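You operate a simulated robot arm through the tools that you are given. There is no shell and no other tool.

The job below is to be done with a simulated robot arm. You get a single attempt, and the scene is never put back.

JOB
Put things in order on the top of table 1. At the end: the folded orange cloth stands where the white carton (marked "BRISTLES") stood; the clear bag from the top of table 1 is in the gold basket; the orange cube is in the black basket; the white carton from the top of table 1 stands where the clear bag stood; whatever was shut is shut again. Leave all else as you found it, and nothing knocked over.
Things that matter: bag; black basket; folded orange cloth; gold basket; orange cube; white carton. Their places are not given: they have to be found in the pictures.

Only the result counts: the job must be done as asked and must still hold three seconds after the hand-in. Knocking over, shifting, dropping, spilling or breaking anything else fails it. Flat cloth is picked up by pressing the open fingertips on it (5 to 10 N) and closing them slowly along it; thin cloth reads only 2 to 8 mm in the jaws.

ROBOT AND FRAMES
A 6-joint arm with a two-finger parallel gripper, fixed in place. Base frame: the origin is on the floor under the middle of its stand, x ahead of it, y to its left, z up; the work surface is at about z = 76. Readings come in cm, rad, newtons and seconds.
With the tool pointing down near the work surface it reaches from about 24 to 64 cm from the base axis. Its first joint turns from -1.152 to 1.152 rad. Payload 2.7 kg.
Tool frame: the origin (TCP) lies between the finger pads and is the grasp point; the fingertips stand 2.3 cm ahead of it; z points along the fingers, y is the line along which they close. Largest opening 9.4 cm; finger width 3.8, thickness 1; the body of the gripper, 5.4 by 9.6 cm, starts 3.9 cm behind the TCP.
Orientation is that of the tool frame in the base frame, as [roll, pitch, yaw] about the fixed x, y, z axes, in that order (R = Rz(yaw) Ry(pitch) Rx(roll)). With the fingers straight down and closing along the base's y, the tool's x points along the base's -x, its y along +y and its z along -z.

CONTROLS
- The arm moves only by the tool apply_moves. Its argument "series" is a list of rows, each a list of 3 entries, a list of its own where there are three numbers: the shift along the base's x, y, z in units of 20 mm (1.0 is 20 mm), then the turn, a rotation vector about the base's x, y, z in units of 6 degrees (1.0 is 6 degrees), then the opening, from 0 (shut) to 1 (fully open). In form: [[[x, y, z], [rx, ry, rz], hand], ...]. A call has 1 to 20 rows; each row shifts and turns the commanded pose from where the row before left it. A call with a number of a shift or a turn outside -1 to 1 is refused whole. Each row takes 0.2 s and may step no farther than 5 cm and 0.15 rad from the row before; otherwise, or with a gripper value out of range, the whole call is refused. A pose out of reach is approached as far as the arm can. The call stops where the force on the tool passes 40 N (or 10 N more than at its start, if that is more) or the arm is blocked; 0.2 s more then pass. The fingers move at their own pace (about 4.5 cm/s each) and stop on an object; they squeeze with about 20 N. The grip force told is the motor's: it shows also when the fingers shut on nothing. Time passes only in rows, and 0.2 s behind the last, so rows that do not move let the fingers close. The reply holds the time, the measured pose of the TCP, the force on the tool along the base axes, the opening and the grip force, in the units named above and with some noise, with the torque about the TCP (base axes, N m) and any sound that the robot's microphone picked up, and new pictures: "pictures" is both (left out), scene, wrist or none.
- Cameras (640 x 400 px; columns grow to the right, rows downward): "scene" is fixed at [8.04, -44.99, 138.54]; the picture's right is [0.63, -0.78, 0.00], its down [-0.58, -0.47, -0.66] and it looks along [0.51, 0.41, -0.75] (base axes); focal length 263 px, centre (320, 200). "wrist" rides on the gripper at [8.6, 1.6, -7.5] in the tool frame; the picture's right is [-0.18, 0.98, 0.00], its down [-0.58, -0.11, -0.81] and it looks along [-0.79, -0.15, 0.59] (tool axes); focal length 243 px, centre (320, 200).
- point_at(camera, pixels): there is no depth. For up to 12 entries [column, row, z] of the newest picture of that camera ("zoom" is the newest enlarged one), the place [x, y] in the base frame at which the ray of that pixel passes the height z, good to about 0.3 cm. No time passes.
- zoom(camera, box): a new picture of the part [left, top, right, bottom] of that camera's present view, enlarged. No time passes.
- hand_in(): hands the job in; it is judged then, once.

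Leave the gripper open and the arm clear of the work at the hand-in unless told otherwise.

The tools are called after ">>>" as a command line: name --argument value ..., lists and objects as JSON in quotes. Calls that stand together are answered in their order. apply_moves: Moves the arm, as the interface text tells. Its arguments: {"type":"object","properties":{"series":{"type":"array","items":{"type":"array"}},"pictures":{"type":"string","enum":["both","scene","wrist","none"]}},"required":["series"]} The other tools are called the same way: point_at (camera, pixels) gives the place at which the rays of pixels pass given heights; zoom (camera, box) takes an enlarged picture of a part of a camera's view; hand_in () hands the job in.

At the start:

```text
time_s: 0.0
position: [32.85, 4.91, 112.02]
ee_rot: [3.142, 0.0, 3.141]
ft_force: [-1.4, -0.4, -0.4]
torque: [0.02, -0.03, -0.03]
grip_width: 9.39
grasp_force: 0.1
```

scene: 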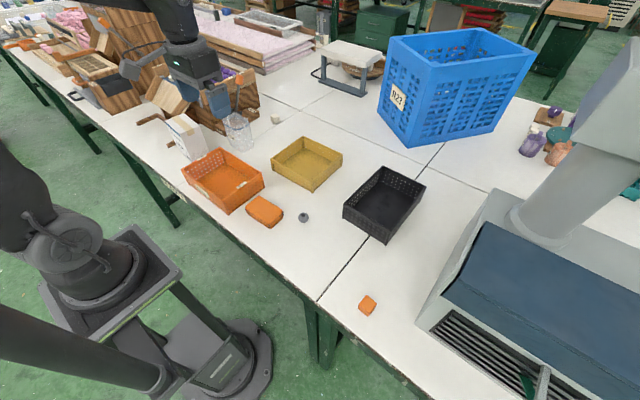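
wrist: 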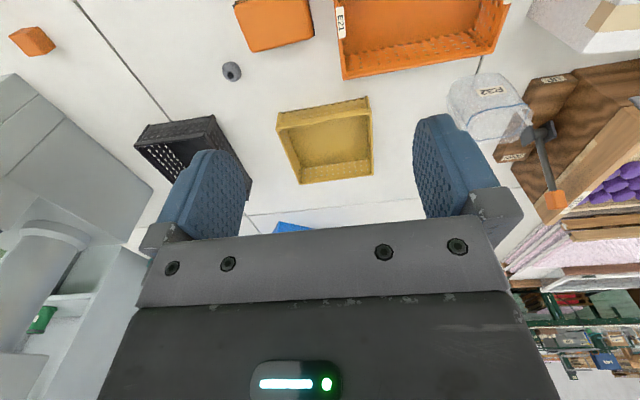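

I see the black basket at about (384,203), the gold basket at (307,163), an orange basket at (222,180), a folded orange cloth at (265,211), and an orange cube at (367,305). The carton is near (186,135) and the clear bag near (238,130). I'll zoom in to check these before moving.

>>> zoom --camera "scene" --box '[130, 60, 290, 160]'

>>> zoom --camera "scene" --box '[170, 120, 450, 320]'

>>> zoom --camera "wrist" --box '[400, 0, 640, 150]'

```text
4.00 times, centred on (210, 110) of scene
```

zoom: 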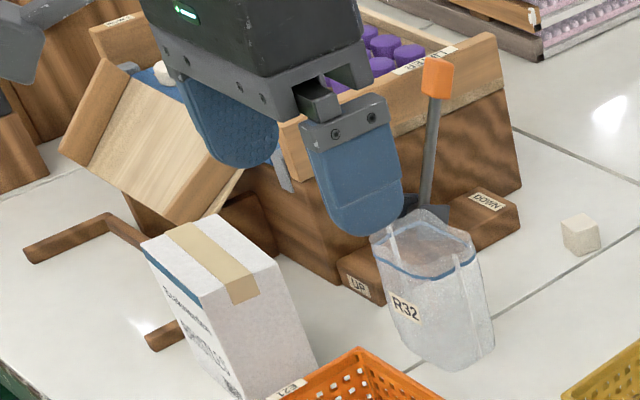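

```text
2.00 times, centred on (310, 220) of scene
```

zoom: 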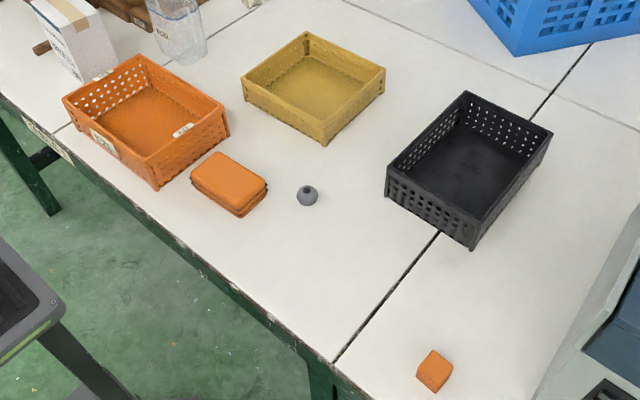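

```text
2.67 times, centred on (520, 75) of wrist
```

zoom: 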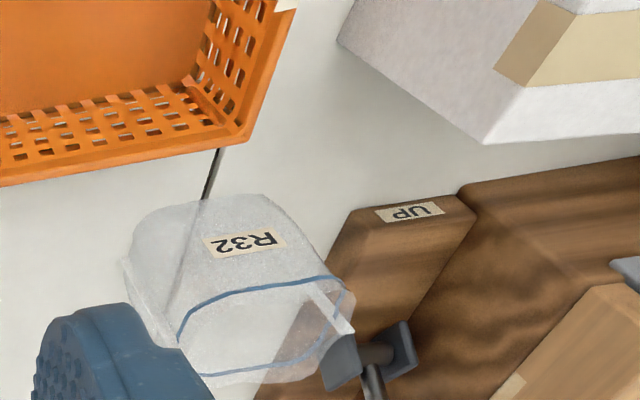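

Next I'll read the labels on the table edge and look at the carton, and get table-height positions for the objects' bases.

>>> zoom --camera "scene" --box '[150, 100, 230, 200]'

>>> zoom --camera "scene" --box '[260, 260, 420, 360]'

>>> zoom --camera "scene" --box '[0, 0, 200, 125]'

>>> zoom --camera "scene" --box '[440, 60, 640, 185]'

>>> point_at --camera "scene" --pixels '[[367, 312, 76], [303, 221, 76], [265, 222, 76], [238, 150, 76], [192, 160, 76], [384, 215, 76], [307, 170, 76], [275, 118, 76], [222, 190, 76]]'

```text
4.00 times, centred on (190, 150) of scene
```

zoom: 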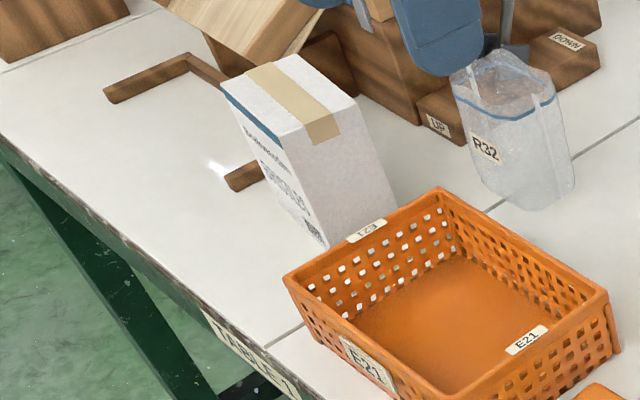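

```text
4.00 times, centred on (340, 310) of scene
```

zoom: 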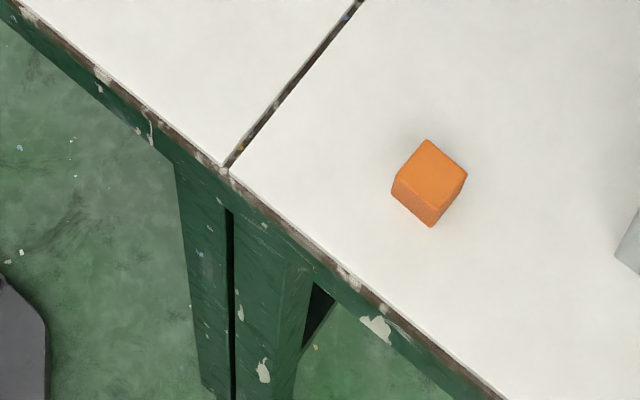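

```text
3.20 times, centred on (100, 62) of scene
```

zoom: 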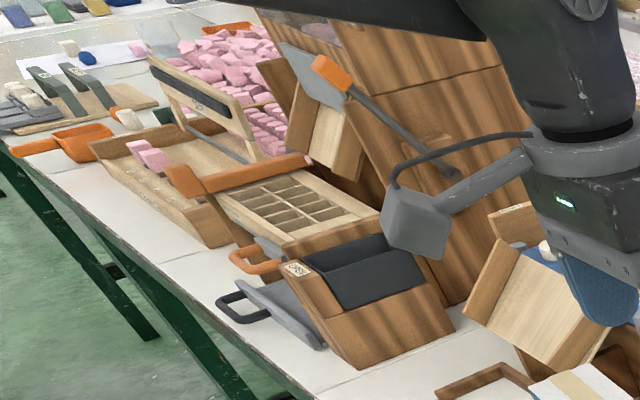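

```text
3.20 times, centred on (540, 122) of scene
```

zoom: 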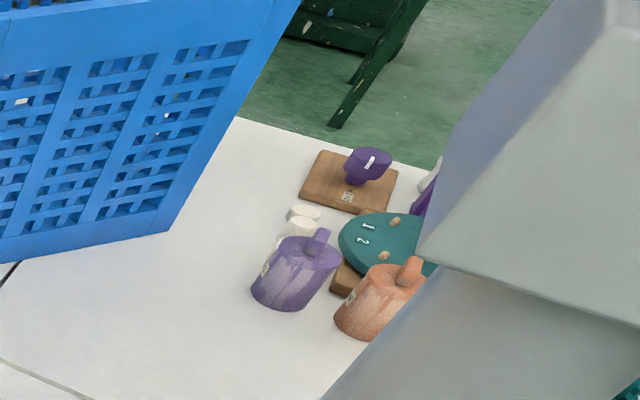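

```text
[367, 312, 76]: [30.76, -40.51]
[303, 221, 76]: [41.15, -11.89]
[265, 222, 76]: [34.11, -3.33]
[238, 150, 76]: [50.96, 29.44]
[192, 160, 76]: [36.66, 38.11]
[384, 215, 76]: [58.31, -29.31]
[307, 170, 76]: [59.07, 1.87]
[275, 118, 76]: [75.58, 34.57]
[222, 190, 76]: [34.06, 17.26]
```

The table's front edge reads "TABLE 1", and everything needed sits on it. Now I'll enlarge each object to measure its corners, starting with the bag and carton.

>>> zoom --camera "scene" --box '[210, 105, 274, 155]'

>>> zoom --camera "scene" --box '[155, 105, 235, 168]'

>>> zoom --camera "scene" --box '[240, 190, 320, 240]'

>>> zoom --camera "scene" --box '[335, 160, 431, 248]'

>>> zoom --camera "scene" --box '[265, 130, 345, 195]'

>>> zoom --camera "scene" --box '[350, 285, 390, 325]'

```text
8.00 times, centred on (242, 130) of scene
```

zoom: 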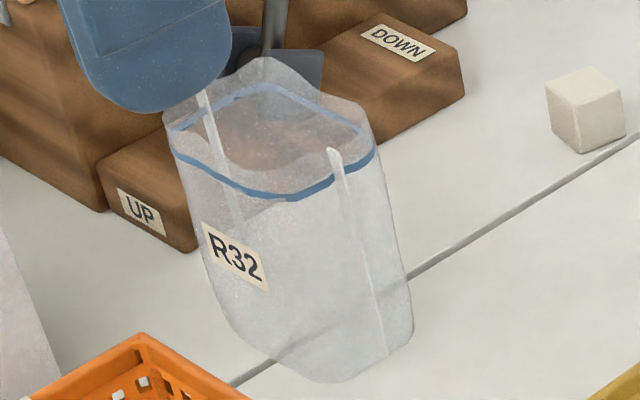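

```text
6.35 times, centred on (195, 136) of scene
```

zoom: 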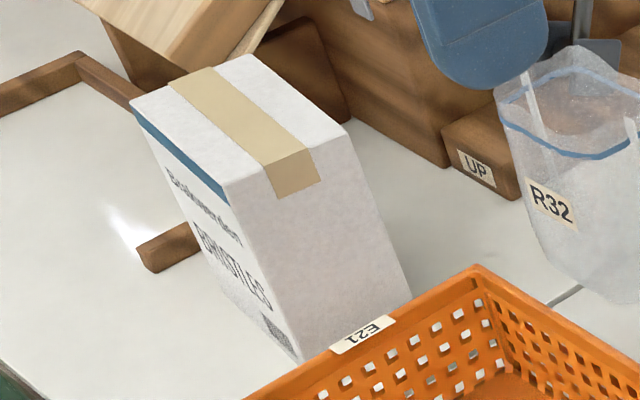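

```text
8.00 times, centred on (280, 215) of scene
```

zoom: 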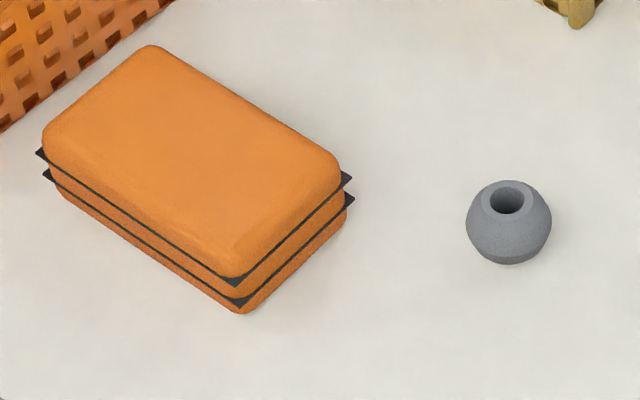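

```text
4.55 times, centred on (383, 204) of scene
```

zoom: 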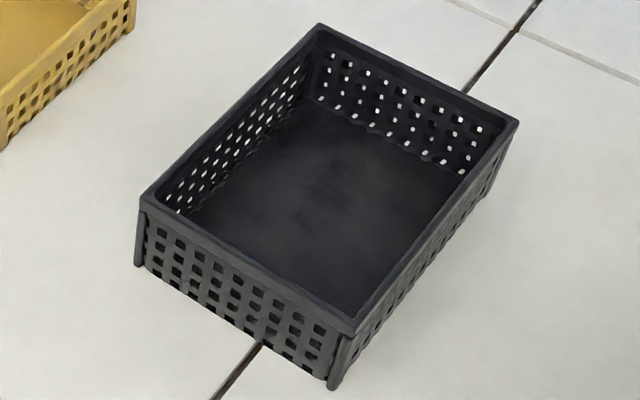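

```text
6.15 times, centred on (305, 162) of scene
```

zoom: 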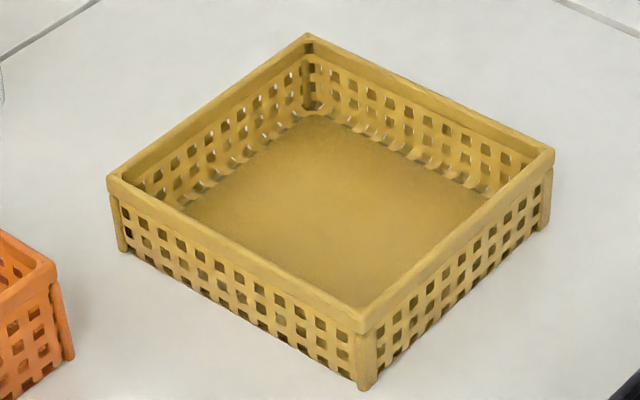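

```text
10.00 times, centred on (370, 305) of scene
```

zoom: 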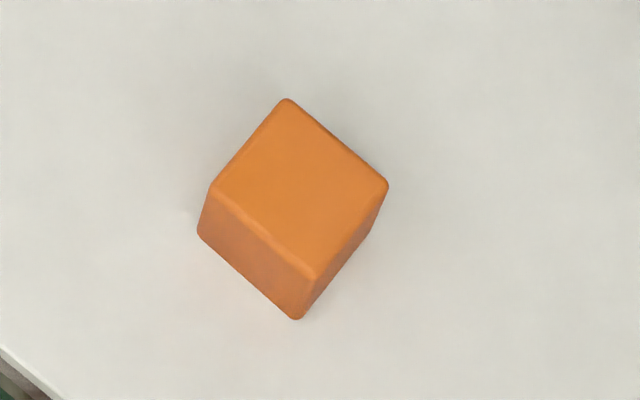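

I have pixel corners for all objects and will turn their base corners into positions at table height (z=76).

>>> point_at --camera "scene" --pixels '[[243.25, 152.75, 76], [253.5, 146.25, 76], [231.4, 146.9, 76], [191.85, 161.5, 76], [209.2, 151.3, 76], [270, 229.1, 76], [247.5, 213.75, 76], [283.4, 217.75, 76], [386.3, 245.3, 76], [342.8, 218.3, 76], [367.7, 316.9, 76], [357.7, 308.2, 76]]'

>>> point_at --camera "scene" --pixels '[[311.8, 192.6, 76], [272.8, 170.5, 76], [341.6, 166.6, 76], [302.9, 135.5, 81], [342.7, 154.2, 81], [312.3, 181.8, 81], [270.5, 159.6, 81], [382.6, 165.5, 82], [426.5, 186.9, 82], [390, 233, 82], [343.4, 204, 82]]'

>>> point_at --camera "scene" --pixels '[[180.4, 133.6, 86], [180.4, 133.6, 88], [180.4, 133.6, 90], [199.3, 125.4, 86], [199.3, 125.4, 88], [199.3, 125.4, 90], [165.1, 120.7, 86], [165.1, 120.7, 88], [184, 113.2, 86], [184, 113.2, 88], [269.4, 224.75, 79], [269.4, 224.75, 80]]'

```text
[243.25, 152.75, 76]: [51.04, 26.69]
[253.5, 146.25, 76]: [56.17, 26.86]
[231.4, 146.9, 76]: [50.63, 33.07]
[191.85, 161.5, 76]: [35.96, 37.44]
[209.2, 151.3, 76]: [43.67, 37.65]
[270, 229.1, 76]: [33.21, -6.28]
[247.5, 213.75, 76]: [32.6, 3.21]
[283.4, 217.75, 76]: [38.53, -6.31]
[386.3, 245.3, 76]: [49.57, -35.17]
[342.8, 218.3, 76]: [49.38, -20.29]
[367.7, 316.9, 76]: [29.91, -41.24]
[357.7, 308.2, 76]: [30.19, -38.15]
```

```text
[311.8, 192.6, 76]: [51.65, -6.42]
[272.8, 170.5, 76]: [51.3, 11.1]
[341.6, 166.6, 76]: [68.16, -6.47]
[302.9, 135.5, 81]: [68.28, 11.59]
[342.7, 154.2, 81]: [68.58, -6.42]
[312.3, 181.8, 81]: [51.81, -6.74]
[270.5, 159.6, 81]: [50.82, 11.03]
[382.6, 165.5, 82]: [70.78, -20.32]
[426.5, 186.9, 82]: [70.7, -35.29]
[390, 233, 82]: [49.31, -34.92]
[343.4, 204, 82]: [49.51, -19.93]
```

```text
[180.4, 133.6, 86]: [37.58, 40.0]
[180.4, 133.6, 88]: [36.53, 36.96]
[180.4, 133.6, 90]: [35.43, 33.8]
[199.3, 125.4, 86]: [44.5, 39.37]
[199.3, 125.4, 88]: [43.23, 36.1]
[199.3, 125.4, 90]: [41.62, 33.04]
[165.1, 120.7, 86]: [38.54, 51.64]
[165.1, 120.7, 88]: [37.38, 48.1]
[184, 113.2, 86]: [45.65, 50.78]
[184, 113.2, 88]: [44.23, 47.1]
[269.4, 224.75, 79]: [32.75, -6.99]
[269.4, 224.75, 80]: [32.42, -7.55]
```

The positions I worked out so far:

| Object | x (cm) | y (cm) | Notes |
|---|---|---|---|
| Carton | 36–43.6 | 37.4–48.5 | top at about z 87.5 |
| Bag | about 53.4 | about 30 | |
| Cloth | 32.7–38.6 | -6.3–3.2 | |
| Gold basket centre | 60 | 2.4 | |
| Black basket | 49.4–70.7 | -35–-20 | |
| Cube | about 31 | about -39.7 | |

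Next I'll swing the arm toward the carton and bag, staying high with the tool turned to face them, for a closer wrist view.

>>> apply_moves --series '[[[-0.1, 1, 0], [0, 0, 0.6], 1], [[-0.1, 1, 0], [0, 0, 0.6], 1], [[-0.1, 1, 0], [0, 0, 0.6], 1], [[-0.1, 1, 0], [0, 0, 0.6], 1], [[-0.1, 1, 0], [0, 0, 0.6], 1], [[-0.1, 1, 0], [0, 0, 0.6], 1], [[-0.1, 1, 0], [0, 0, 0.6], 1], [[-0.1, 1, 0], [0, 0, 0.6], 1], [[-0.1, 1, 0], [0, 0, 0.6], 1], [[-0.1, 1, 0], [0, 0, 0.6], 1], [[-0.1, 1, 0], [0, 0, 0.6], 1], [[-0.1, 1, 0], [0, 0, 0.6], 1]]' --pictures "both"

```text
time_s: 2.6
position: [30.31, 29.13, 112.1]
ee_rot: [3.14, 0.0, -2.386]
ft_force: [-0.4, -0.3, 0.2]
torque: [0.02, 0.02, 0.03]
grip_width: 9.43
grasp_force: 0.0
```

scene: 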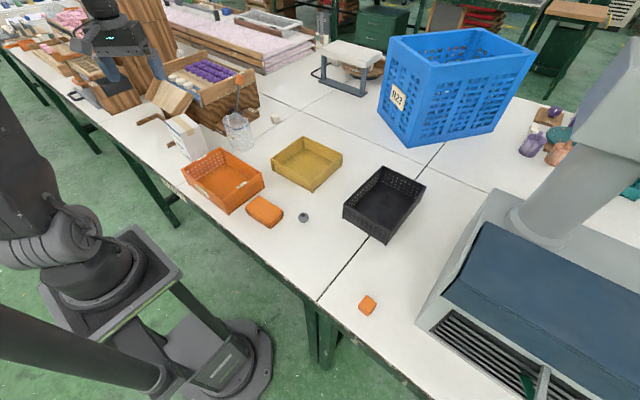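
wrist: 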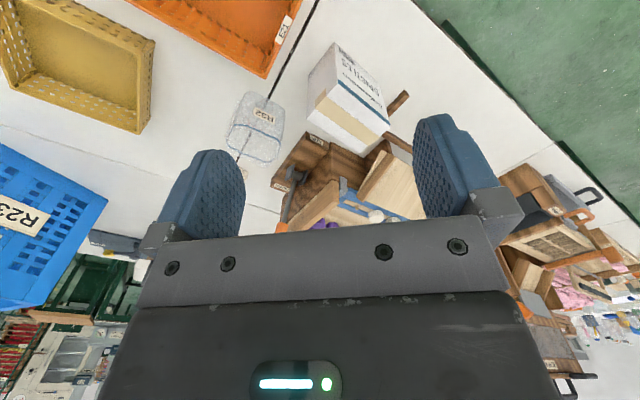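

The wrist camera now shows the bag at (257,125) and the carton at (345,95). I'll enlarge both views to check clearances around the crate, lever and flap.

>>> zoom --camera "wrist" --box '[210, 30, 450, 180]'

>>> zoom --camera "scene" --box '[130, 50, 290, 160]'

>>> point_at --camera "wrist" --pixels '[[244, 93, 76], [284, 105, 76], [228, 148, 76], [262, 163, 76], [334, 44, 76], [380, 75, 76]]'

```text
2.67 times, centred on (330, 105) of wrist
```

zoom: 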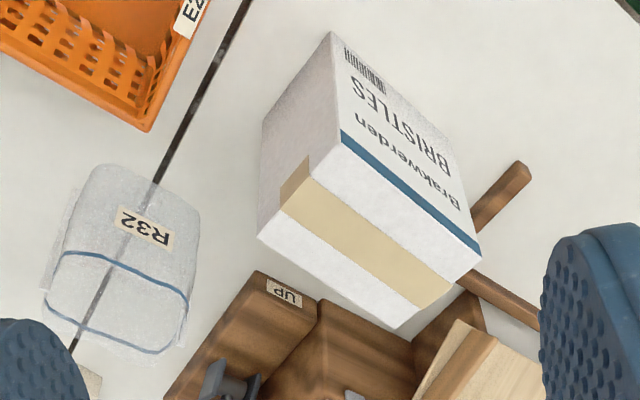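

```text
3.64 times, centred on (210, 105) of scene
```

zoom: 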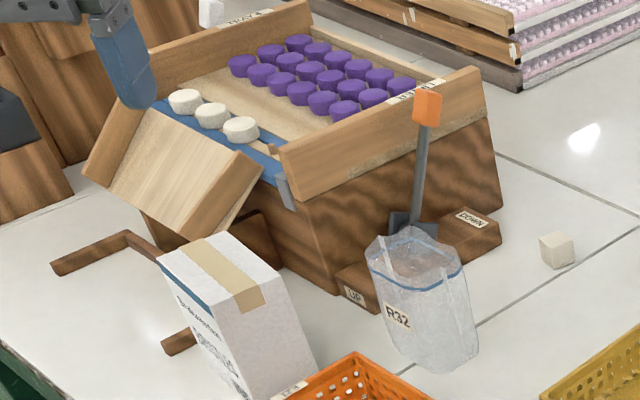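

```text
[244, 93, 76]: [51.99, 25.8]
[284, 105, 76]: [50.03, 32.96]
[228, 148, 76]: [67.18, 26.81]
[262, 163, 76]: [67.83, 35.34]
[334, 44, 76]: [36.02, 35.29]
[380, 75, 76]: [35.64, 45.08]
```

A wooden flap hangs from the crate close to the carton's far top corner. I'll zoom in and triangulate that tip before planning the carton grasp.

>>> zoom --camera "wrist" --box '[320, 90, 440, 165]'

>>> zoom --camera "scene" --box '[140, 70, 220, 120]'

```text
5.33 times, centred on (380, 128) of wrist
```

zoom: 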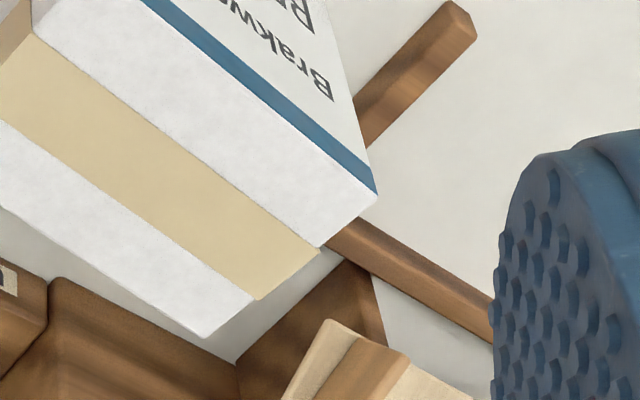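

```text
8.00 times, centred on (180, 95) of scene
```

zoom: 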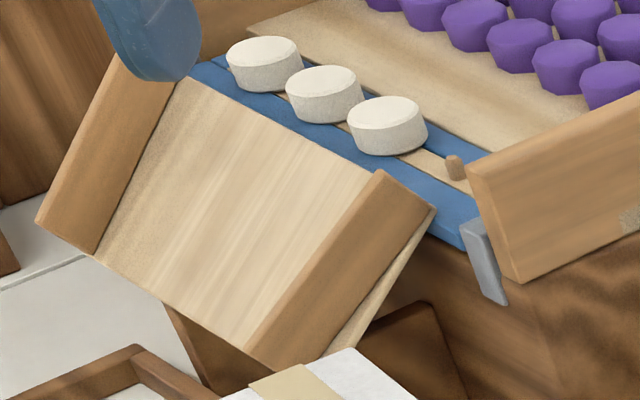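

>>> point_at --camera "wrist" --pixels '[[381.5, 150.5, 84], [381.5, 150.5, 87], [381.5, 150.5, 90], [381.5, 150.5, 93], [343, 167, 88], [391, 113, 87.5], [380, 132, 87.5], [316, 96, 87.5]]'

>>> point_at --camera "scene" --pixels '[[180.6, 114.4, 84], [180.6, 114.4, 87], [180.6, 114.4, 90], [180.6, 114.4, 93], [173.1, 116.5, 87], [173.1, 116.5, 90]]'

>>> zoom --camera "wrist" --box '[210, 70, 306, 170]'

```text
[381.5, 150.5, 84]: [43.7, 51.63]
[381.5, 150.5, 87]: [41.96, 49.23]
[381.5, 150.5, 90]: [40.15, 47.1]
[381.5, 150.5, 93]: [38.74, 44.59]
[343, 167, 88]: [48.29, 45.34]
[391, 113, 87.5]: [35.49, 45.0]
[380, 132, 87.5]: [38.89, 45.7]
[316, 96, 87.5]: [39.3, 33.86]
```

```text
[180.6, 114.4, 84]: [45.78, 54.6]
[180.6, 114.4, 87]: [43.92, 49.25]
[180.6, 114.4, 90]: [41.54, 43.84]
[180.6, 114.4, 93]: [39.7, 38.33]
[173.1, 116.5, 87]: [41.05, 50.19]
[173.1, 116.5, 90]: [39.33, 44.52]
```

```text
4.00 times, centred on (258, 120) of wrist
```

zoom: 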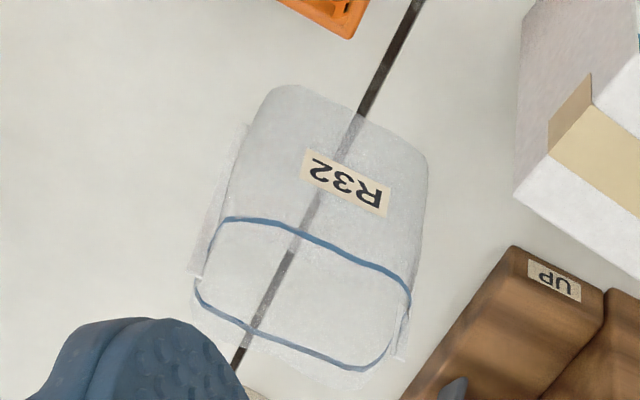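

I'll triangulate the carton's corners and the bag's blue rim from both cameras.

>>> point_at --camera "wrist" --pixels '[[333.75, 42.1, 76], [308.3, 76, 76], [337.5, 78.8, 87.5], [390, 125.5, 87.5], [358.6, 153, 87.5], [306.8, 118.9, 87.5], [234.25, 124.5, 84], [280.5, 146.25, 84], [226.75, 141.25, 84], [271.75, 162.5, 84], [249.25, 91.25, 76], [284.25, 111.25, 76]]'

>>> point_at --camera "wrist" --pixels '[[337.5, 78.8, 89], [390, 125.5, 89], [358.6, 153, 89], [306.8, 118.9, 89], [234.25, 124.5, 86], [280.5, 146.25, 86], [226.75, 141.25, 86], [271.75, 162.5, 86]]'

>>> point_at --camera "scene" --pixels '[[223.5, 123.75, 84], [238.25, 130, 84], [248.9, 123.75, 84], [235.75, 116, 84], [223.5, 123.75, 86], [238.25, 130, 86], [248.9, 123.75, 86], [235.75, 116, 86]]'

```text
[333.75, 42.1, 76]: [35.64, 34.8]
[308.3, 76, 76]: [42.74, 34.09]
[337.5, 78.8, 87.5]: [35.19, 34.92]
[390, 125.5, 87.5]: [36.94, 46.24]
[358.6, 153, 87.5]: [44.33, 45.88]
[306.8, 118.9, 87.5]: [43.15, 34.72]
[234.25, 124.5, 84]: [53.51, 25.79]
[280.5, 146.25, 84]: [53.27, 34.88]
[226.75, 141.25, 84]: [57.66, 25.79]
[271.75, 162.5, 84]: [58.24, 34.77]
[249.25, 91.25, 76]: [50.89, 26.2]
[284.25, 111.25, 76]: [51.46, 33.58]
```

```text
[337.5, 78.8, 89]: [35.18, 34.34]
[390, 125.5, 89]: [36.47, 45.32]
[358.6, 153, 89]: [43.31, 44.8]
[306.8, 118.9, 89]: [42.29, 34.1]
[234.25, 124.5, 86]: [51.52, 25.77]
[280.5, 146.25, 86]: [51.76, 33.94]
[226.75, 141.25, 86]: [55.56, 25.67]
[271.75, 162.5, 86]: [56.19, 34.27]
```

```text
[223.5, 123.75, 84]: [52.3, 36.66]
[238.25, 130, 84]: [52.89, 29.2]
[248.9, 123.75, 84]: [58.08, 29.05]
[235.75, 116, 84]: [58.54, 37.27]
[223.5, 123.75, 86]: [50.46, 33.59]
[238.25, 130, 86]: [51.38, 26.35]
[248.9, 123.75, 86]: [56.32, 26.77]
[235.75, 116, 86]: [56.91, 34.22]
```

The triangulation gives these results:

- **Carton:** x about 35.4–42.6, y about 34.3–45.2, top about 89.3, turned about -5°. Its base is hidden behind the orange basket, which skewed my first estimate.
- **Bag:** x 51–56.4, y 26–34, blue line at z about 86.
- **Lever handle:** near (66, 41, 94), clear of the bag.

I'll move above the bag with the jaws turned to close along x.

>>> apply_moves --series '[[[0.904, 0.033, -0.54], [0, 0, 0.6], 1], [[0.904, 0.033, -0.54], [0, 0, 0.6], 1], [[0.904, 0.033, -0.54], [0, 0, 0.6], 1], [[0.904, 0.033, -0.54], [0, 0, 0.6], 1], [[0.904, 0.033, -0.54], [0, 0, 0.6], 1], [[0.904, 0.033, -0.54], [0, 0, 0.6], 1], [[0.904, 0.033, -0.54], [0, 0, 0.6], 1], [[0.904, 0.033, -0.54], [0, 0, 0.6], 1], [[0.904, 0.033, -0.54], [0, 0, 0.6], 1], [[0.904, 0.033, -0.54], [0, 0, 0.6], 1], [[0.904, 0.033, -0.54], [0, 0, 0.6], 1], [[0.904, 0.033, -0.54], [0, 0, 0.6], 1], [[0.904, 0.033, -0.54], [0, 0, 0.6], 1], [[0, 0, 0], [0, 0, 0], 1]]' --pictures "both"

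```text
time_s: 5.6
position: [53.92, 29.88, 97.95]
ee_rot: [3.141, 0.002, -1.569]
ft_force: [0.1, -0.9, -0.2]
torque: [0.0, 0.02, 0.01]
grip_width: 9.38
grasp_force: 0.3
```

scene: 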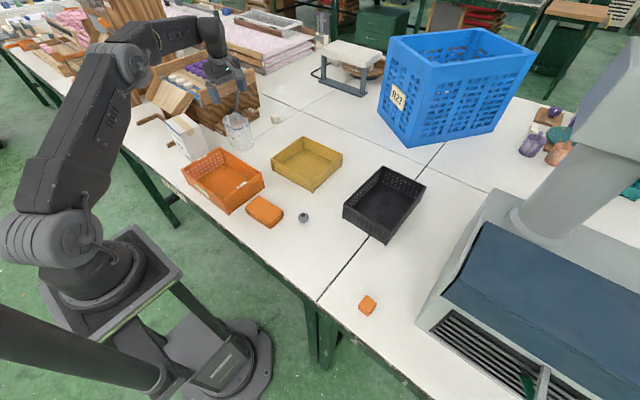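
wrist: 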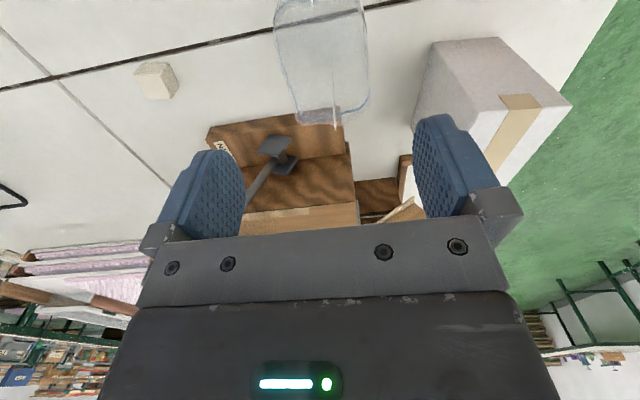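

I'm above the bag, which fills columns 275–370 in the wrist view. I'll zoom in on it and on the gap to the fingers and lever.

>>> zoom --camera "wrist" --box '[200, 0, 440, 150]'

>>> zoom --camera "scene" --box '[180, 60, 290, 160]'

>>> point_at --camera "wrist" --pixels '[[291, 112, 86], [368, 100, 86], [275, 35, 86], [362, 15, 86], [345, 128, 87], [272, 0, 76], [290, 165, 78], [275, 145, 82]]'

```text
2.67 times, centred on (320, 75) of wrist
```

zoom: 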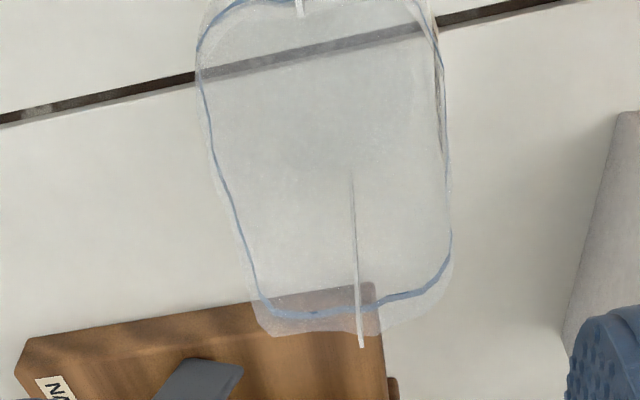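

```text
4.00 times, centred on (235, 110) of scene
```

zoom: 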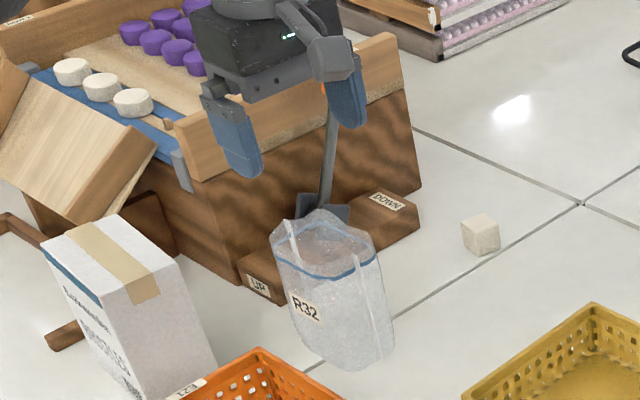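

```text
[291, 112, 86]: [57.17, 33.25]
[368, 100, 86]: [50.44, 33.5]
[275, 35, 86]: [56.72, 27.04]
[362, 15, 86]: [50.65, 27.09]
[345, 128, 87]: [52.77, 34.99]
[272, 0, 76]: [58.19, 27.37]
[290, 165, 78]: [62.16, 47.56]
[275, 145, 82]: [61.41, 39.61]
```

The bag's rim runs x 50.5–57 and y 26–34 at z about 86, so the open jaws (pads at x 49.2 and 58.6) straddle it. I'll descend to z about 84.4 with the hand open and check for contact.

>>> apply_moves --series '[[[-0.05, 0.05, -0.847], [0, 0, 0], 1], [[0, 0, -0.847], [0, 0, 0], 1], [[0, 0, -0.847], [0, 0, 0], 1], [[0, 0, -0.847], [0, 0, 0], 1], [[0, 0, -0.847], [0, 0, 0], 1], [[0, 0, -0.847], [0, 0, 0], 1], [[0, 0, -0.847], [0, 0, 0], 1], [[0, 0, -0.847], [0, 0, 0], 1], [[0, 0, 0], [0, 0, 0], 1]]' --pictures "both"

```text
time_s: 7.6
position: [53.68, 29.99, 84.27]
ee_rot: [3.14, 0.0, -1.569]
ft_force: [-0.6, -0.1, 0.1]
torque: [0.03, -0.01, -0.02]
grip_width: 9.37
grasp_force: 0.0
```

scene: 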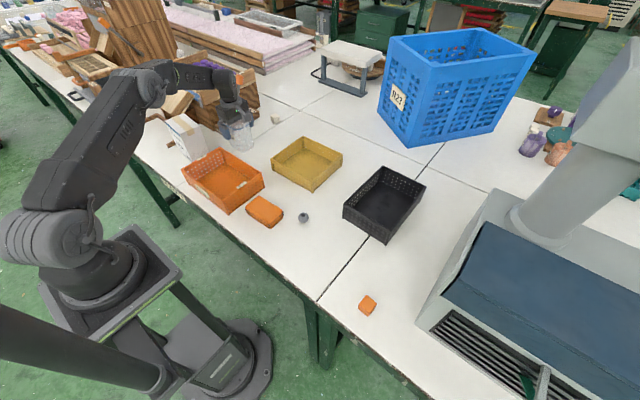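
wrist: 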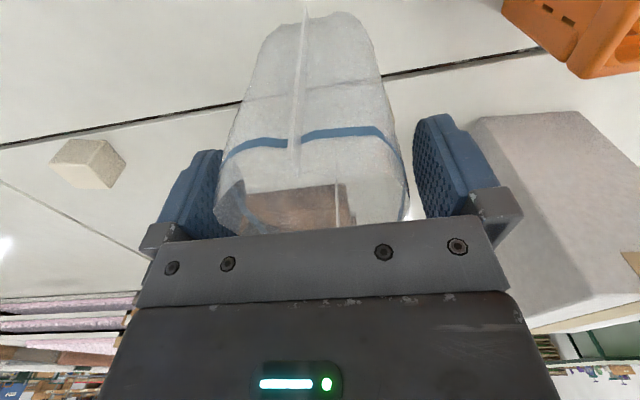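

No contact, and the bag sits between the pads. I'll close in steps to feel how soft it is.

>>> apply_moves --series '[[[0, 0, 0], [0, 0, 0], 0.7], [[0, 0, 0], [0, 0, 0], 0.6], [[0, 0, 0], [0, 0, 0], 0.5], [[0, 0, 0], [0, 0, 0], 0.5]]' --pictures "wrist"

```text
time_s: 8.6
position: [53.74, 29.92, 84.35]
ee_rot: [-3.141, -0.001, -1.571]
ft_force: [0.1, -0.3, -0.4]
torque: [-0.02, 0.01, -0.01]
grip_width: 6.55
grasp_force: 20.2
```

wrist: 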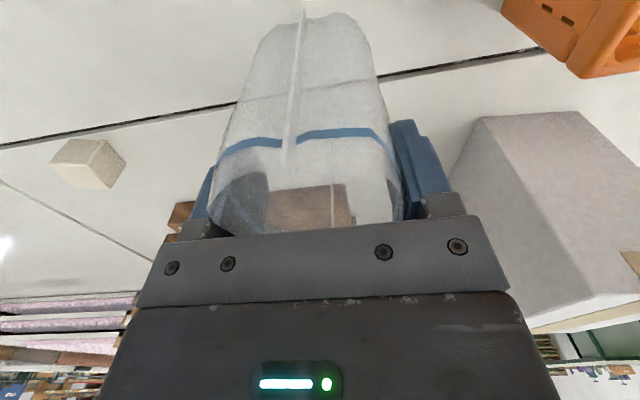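

The pads stopped on the bag at 6.55 cm with a 20 N grip, so it's fairly stiff. I'll lift it gently straight up and check that it stays in the jaws.

>>> apply_moves --series '[[[0, 0, 0], [0, 0, 0], 0.4], [[0, 0, 0.4], [0, 0, 0], 0.4], [[0, 0, 0.6], [0, 0, 0], 0.4], [[0, 0, 0.9], [0, 0, 0], 0.4], [[0, 0, 0.9], [0, 0, 0], 0.4], [[0, 0, 0.9], [0, 0, 0], 0.4], [[0, 0, 0.9], [0, 0, 0], 0.4], [[0, 0, 0.4], [0, 0, 0], 0.4]]' --pictures "both"

```text
time_s: 10.4
position: [53.69, 29.9, 94.46]
ee_rot: [-3.141, -0.001, -1.57]
ft_force: [-0.1, 0.0, -0.5]
torque: [-0.01, 0.04, -0.03]
grip_width: 6.57
grasp_force: 20.0
```

scene: 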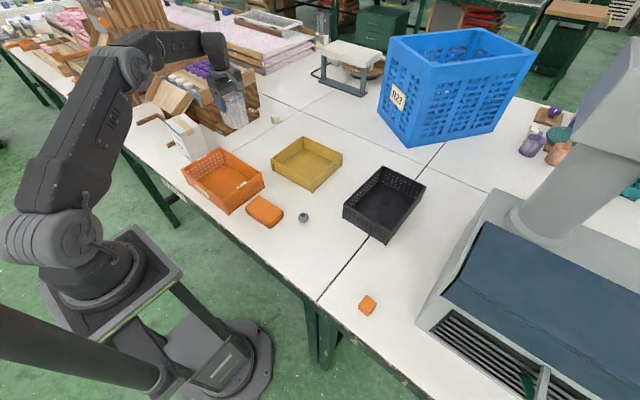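
wrist: 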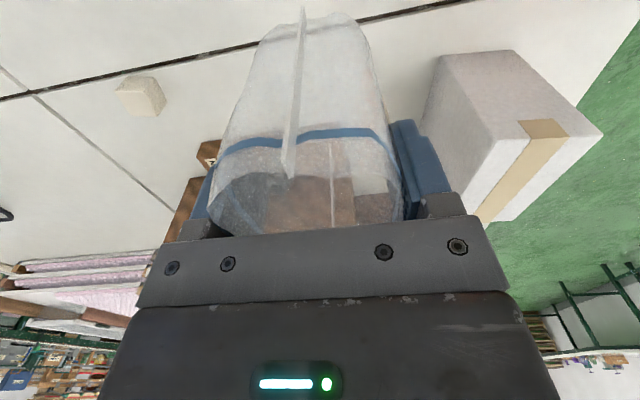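

The bag lifted cleanly (width 6.57, grip 20 N). I'll carry it at this height to above the gold basket's centre, about (59.8, 2.4).

>>> apply_moves --series '[[[0.218, -0.6, 0], [0, 0, 0], 0.4], [[0.218, -0.982, 0], [0, 0, 0], 0.4], [[0.218, -0.982, 0], [0, 0, 0], 0.4], [[0.218, -0.982, 0], [0, 0, 0], 0.4], [[0.218, -0.982, 0], [0, 0, 0], 0.4], [[0.218, -0.982, 0], [0, 0, 0], 0.4], [[0.218, -0.982, 0], [0, 0, 0], 0.4], [[0.218, -0.982, 0], [0, 0, 0], 0.4], [[0.218, -0.982, 0], [0, 0, 0], 0.4], [[0.218, -0.982, 0], [0, 0, 0], 0.4], [[0.218, -0.982, 0], [0, 0, 0], 0.4], [[0.218, -0.982, 0], [0, 0, 0], 0.4], [[0.218, -0.982, 0], [0, 0, 0], 0.4], [[0.218, -0.982, 0], [0, 0, 0], 0.4], [[0, -0.384, 0], [0, 0, 0], 0.4], [[0, 0, 0], [0, 0, 0], 0.4]]' --pictures "both"

```text
time_s: 13.8
position: [60.03, 2.28, 94.42]
ee_rot: [3.14, -0.002, -1.572]
ft_force: [-0.4, -1.0, -1.4]
torque: [0.01, -0.03, 0.0]
grip_width: 6.53
grasp_force: 20.0
```

scene: 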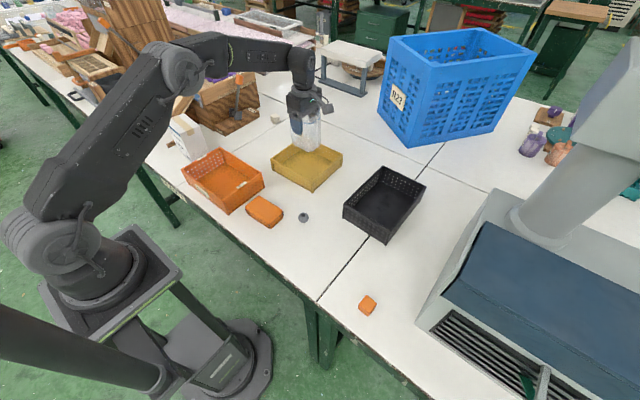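
wrist: 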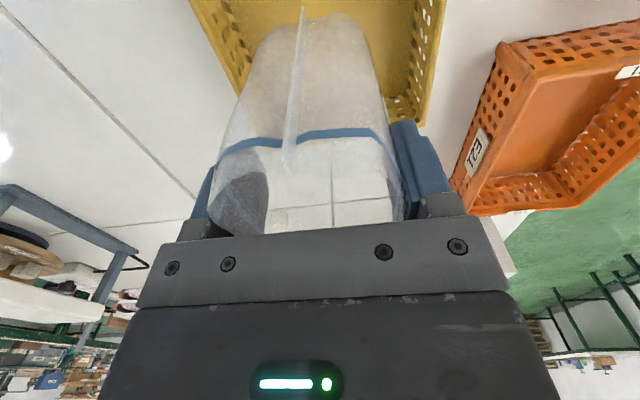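

The bag hangs centred over the gold basket. I'll lower it to just above the basket floor.

>>> apply_moves --series '[[[0, 0, -0.86], [0, 0, 0], 0.4], [[0, 0, -0.86], [0, 0, 0], 0.4], [[0, 0, -0.86], [0, 0, 0], 0.4], [[0, 0, -0.86], [0, 0, 0], 0.4], [[0, 0, -0.6], [0, 0, 0], 0.4], [[0, 0, -0.3], [0, 0, 0], 0.4], [[0, 0, 0], [0, 0, 0], 0.4]]' --pictures "both"

>>> zoom --camera "scene" --box '[255, 110, 355, 200]'

```text
time_s: 15.4
position: [59.94, 2.46, 85.93]
ee_rot: [-3.141, -0.001, -1.571]
ft_force: [0.7, 0.9, -0.3]
torque: [0.0, -0.01, 0.03]
grip_width: 6.53
grasp_force: 19.6
```

scene: 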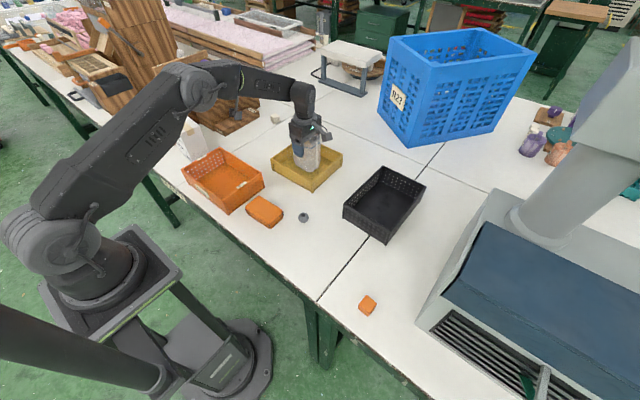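
wrist: 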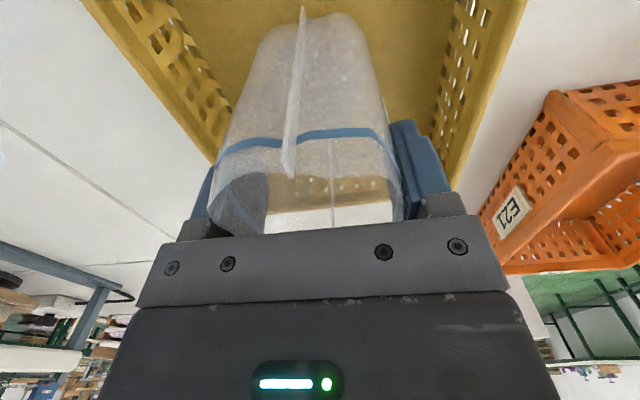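

```text
4.44 times, centred on (305, 155) of scene
```

zoom: 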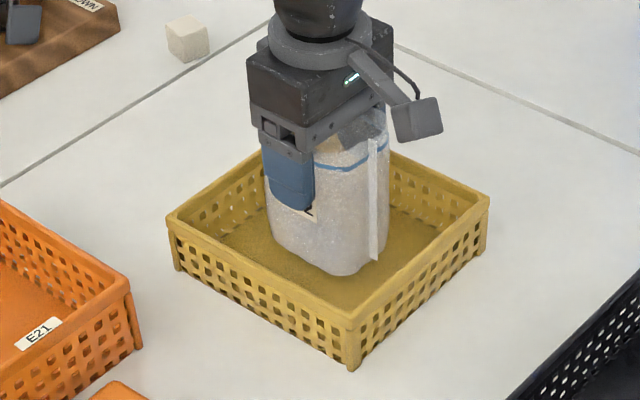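

The bag is well inside the basket walls. I'll lower it the last centimetre in small steps and watch the vertical force.

>>> apply_moves --series '[[[0, 0, -0.15], [0, 0, 0], 0.4], [[0, 0, -0.15], [0, 0, 0], 0.4], [[0, 0, 0], [0, 0, 0], 0.4]]' --pictures "none"

```text
time_s: 16.2
position: [60.07, 2.46, 85.19]
ee_rot: [-3.141, 0.0, -1.57]
ft_force: [-1.1, 0.4, -1.1]
torque: [0.03, 0.02, 0.0]
grip_width: 6.53
grasp_force: 20.0
```

No contact yet at z=85.2, so I'll go down a few more millimetres.

>>> apply_moves --series '[[[0, 0, -0.1], [0, 0, 0], 0.4], [[0, 0, -0.1], [0, 0, 0], 0.4], [[0, 0, 0], [0, 0, 0], 0.4]]' --pictures "none"

```text
time_s: 17.0
position: [59.96, 2.47, 84.87]
ee_rot: [-3.141, 0.001, -1.57]
ft_force: [0.0, 0.2, -1.3]
torque: [0.0, 0.03, 0.02]
grip_width: 6.54
grasp_force: 20.4
```

>>> apply_moves --series '[[[0, 0, -0.1], [0, 0, 0], 0.4], [[0, 0, 0], [0, 0, 0], 0.4]]' --pictures "none"

```text
time_s: 17.6
position: [60.08, 2.49, 84.76]
ee_rot: [-3.14, -0.001, -1.57]
ft_force: [-2.2, 0.9, 8.3]
torque: [0.0, 0.28, -0.01]
grip_width: 6.57
grasp_force: 20.2
```

The vertical force rose to 8.3 N, so the bag rests on the basket floor. I'll open the jaws and rise straight up.

>>> apply_moves --series '[[[0, 0, 0], [0, 0, 0], 0.75], [[0, 0, 0], [0, 0, 0], 0.85], [[0, 0, 0], [0, 0, 0], 0.95], [[0, 0, 0], [0, 0, 0], 0.95], [[0, 0, 0.3], [0, 0, 0], 0.95], [[0, 0, 0.8], [0, 0, 0], 0.95], [[0, 0, 1], [0, 0, 0], 0.95], [[0, 0, 1], [0, 0, 0], 0.95], [[0, 0, 1], [0, 0, 0], 0.95], [[0, 0, 1], [0, 0, 0], 0.95], [[0, 0, 1], [0, 0, 0], 0.95]]' --pictures "both"

>>> zoom --camera "scene" --box '[255, 110, 355, 200]'

```text
time_s: 20.0
position: [59.86, 2.48, 97.09]
ee_rot: [3.141, 0.001, -1.572]
ft_force: [0.2, -0.4, 0.3]
torque: [0.01, -0.01, 0.03]
grip_width: 8.92
grasp_force: 0.2
```

scene: 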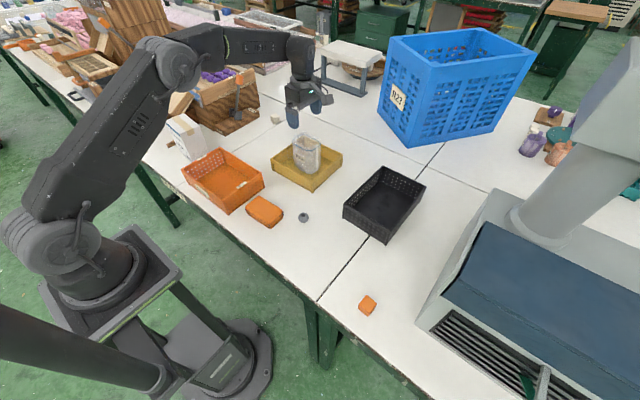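
wrist: 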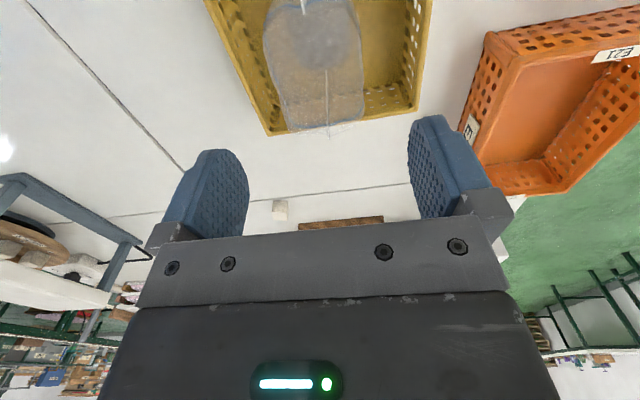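

```text
4.44 times, centred on (305, 155) of scene
```

zoom: 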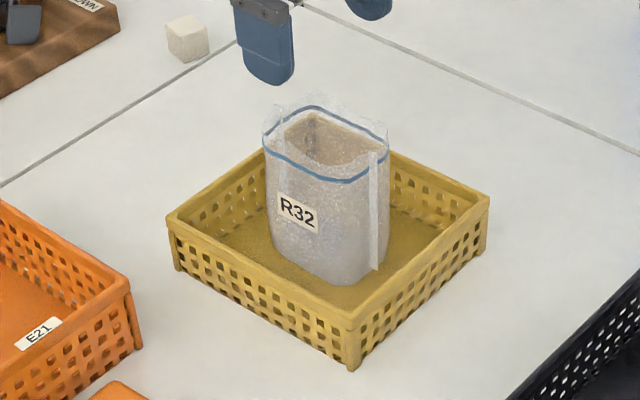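

The bag stands upright in the gold basket. Next I'll move to a viewpoint south of the carton to measure it exactly from the wrist.

>>> apply_moves --series '[[[-0.5, 0.5, 0.5], [0, 0, 0], 1], [[-0.87, 0.95, 0.5], [0, 0, 0], 1], [[-0.87, 0.95, 0.5], [0, 0, 0], 1], [[-0.87, 0.95, 0.5], [0, 0, 0], 1], [[-0.87, 0.95, 0.5], [0, 0, 0], 1], [[-0.87, 0.95, 0.5], [0, 0, 0], 1], [[-0.87, 0.95, 0.5], [0, 0, 0], 1], [[-0.87, 0.95, 0.5], [0, 0, 0], 1], [[-0.87, 0.95, 0], [0, 0, 0], 1], [[-0.87, 0.95, 0], [0, 0, 0], 1], [[-0.87, 0.95, 0], [0, 0, 0], 1], [[-0.87, 0.95, 0], [0, 0, 0], 1], [[-0.4, 0.4, 0], [0, 0, 0], 1], [[0, 0, 0], [0, 0, 0], 1]]' --pictures "both"

>>> zoom --camera "wrist" --box '[230, 50, 430, 200]'

```text
time_s: 23.0
position: [39.11, 25.24, 104.76]
ee_rot: [3.141, -0.002, -1.57]
ft_force: [-0.5, -0.5, -0.6]
torque: [0.01, -0.02, 0.02]
grip_width: 9.39
grasp_force: 0.1
```

scene: 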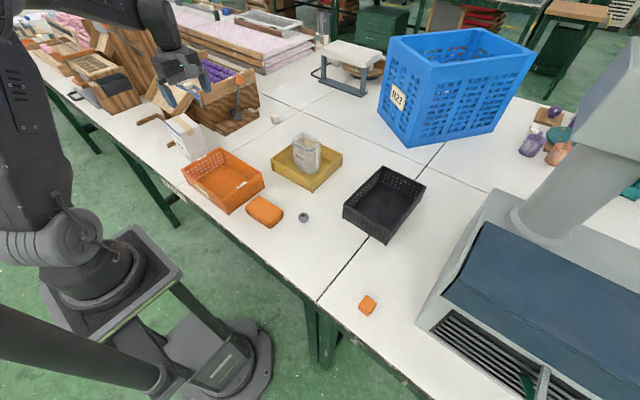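
wrist: 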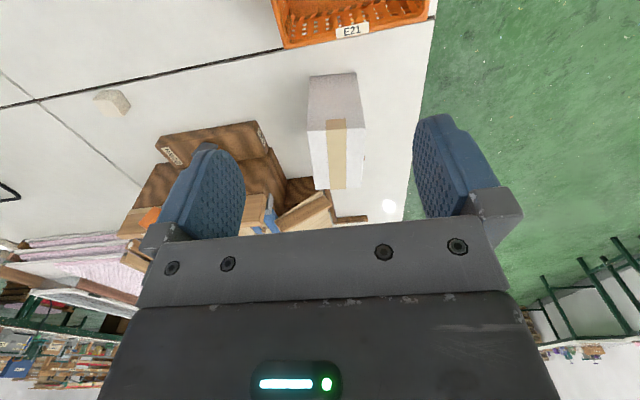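

```text
2.67 times, centred on (330, 125) of wrist
```

zoom: 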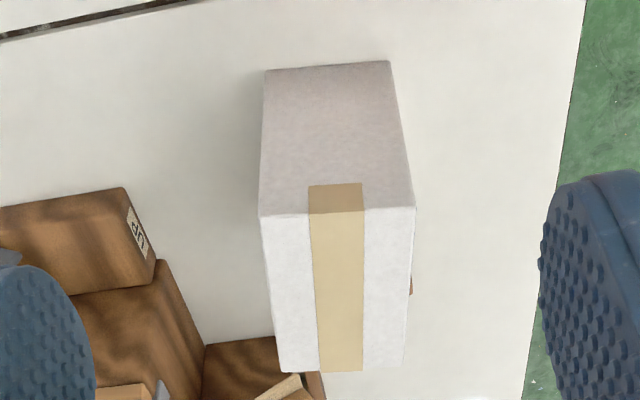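

I can see the carton clearly and will compute its corners from this view.

>>> point_at --camera "wrist" --pixels '[[309.4, 75.5, 76], [356.25, 73.25, 76], [307.5, 130.6, 89], [365.25, 127.6, 89], [314.25, 189.5, 89], [361.1, 186.9, 89], [307.5, 130.6, 90], [365.25, 127.6, 90], [314.25, 189.5, 90], [361.1, 186.9, 90]]'

>>> zoom --camera "scene" --box '[150, 95, 240, 165]'

```text
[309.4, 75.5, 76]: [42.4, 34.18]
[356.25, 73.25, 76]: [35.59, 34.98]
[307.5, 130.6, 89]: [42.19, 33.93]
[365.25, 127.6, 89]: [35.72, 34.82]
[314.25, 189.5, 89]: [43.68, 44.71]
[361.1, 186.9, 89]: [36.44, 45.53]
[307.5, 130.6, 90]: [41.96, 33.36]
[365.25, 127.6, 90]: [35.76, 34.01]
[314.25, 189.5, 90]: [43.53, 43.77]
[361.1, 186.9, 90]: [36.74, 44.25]
```

```text
5.71 times, centred on (195, 130) of scene
```

zoom: 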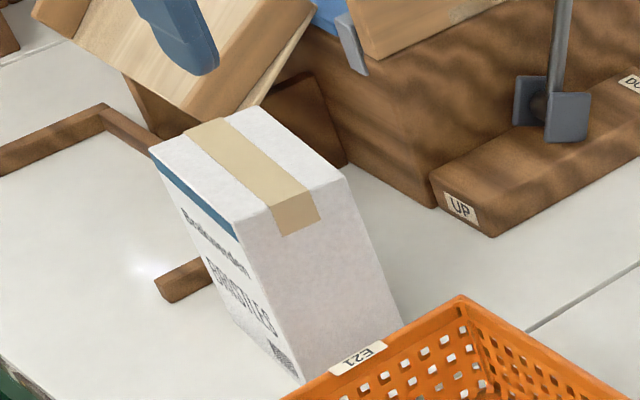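

Carton pose: centre about (39.5, 39.8), top about 88.9, turned about -6.5°. The brown frame bar near it lies at y about 51, so it's clear. I'll move over the carton with the jaws turned to match and then look.

>>> apply_moves --series '[[[0.024, 0.907, 0], [0, 0, -0.135], 1], [[0.024, 0.907, 0], [0, 0, -0.135], 1], [[0.024, 0.907, 0], [0, 0, -0.135], 1], [[0.024, 0.907, 0], [0, 0, -0.135], 1], [[0.024, 0.907, 0], [0, 0, -0.135], 1], [[0.024, 0.907, 0], [0, 0, -0.135], 1], [[0.024, 0.907, 0], [0, 0, -0.135], 1], [[0.024, 0.907, 0], [0, 0, -0.135], 1], [[0, 0, -0.9], [0, 0, 0], 1], [[0, 0, -0.9], [0, 0, 0], 1], [[0, 0, -0.9], [0, 0, 0], 1], [[0, 0, -0.9], [0, 0, 0], 1], [[0, 0, -0.9], [0, 0, 0], 1], [[0, 0, 0], [0, 0, 0], 1]]' --pictures "both"

>>> zoom --camera "scene" --box '[150, 75, 250, 165]'

```text
time_s: 26.0
position: [39.38, 39.69, 95.66]
ee_rot: [-3.141, -0.002, -1.684]
ft_force: [0.5, 0.4, 0.0]
torque: [0.03, 0.01, -0.01]
grip_width: 9.43
grasp_force: 0.0
```

scene: 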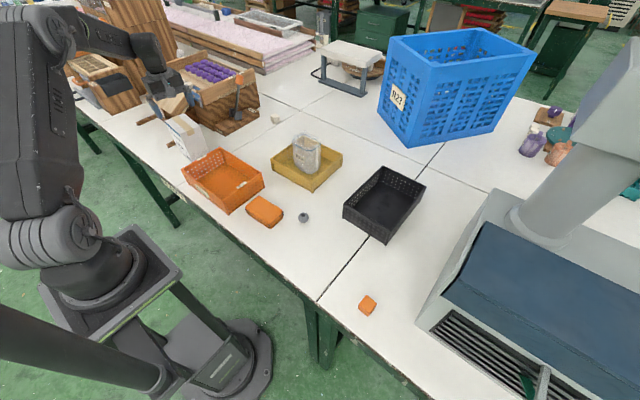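
wrist: 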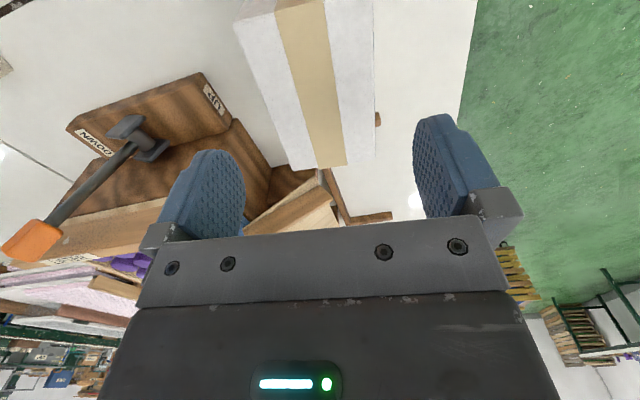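

```text
4.44 times, centred on (200, 120) of scene
```

zoom: 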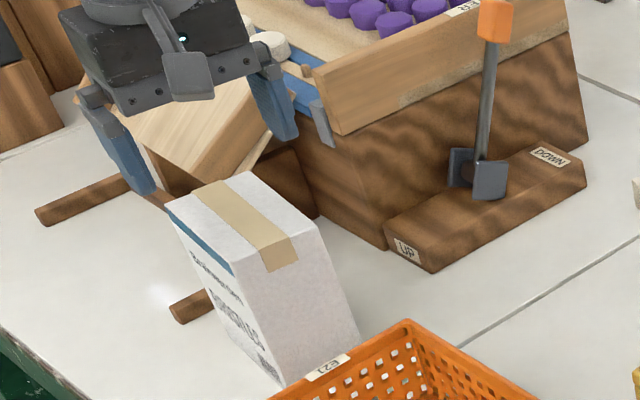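

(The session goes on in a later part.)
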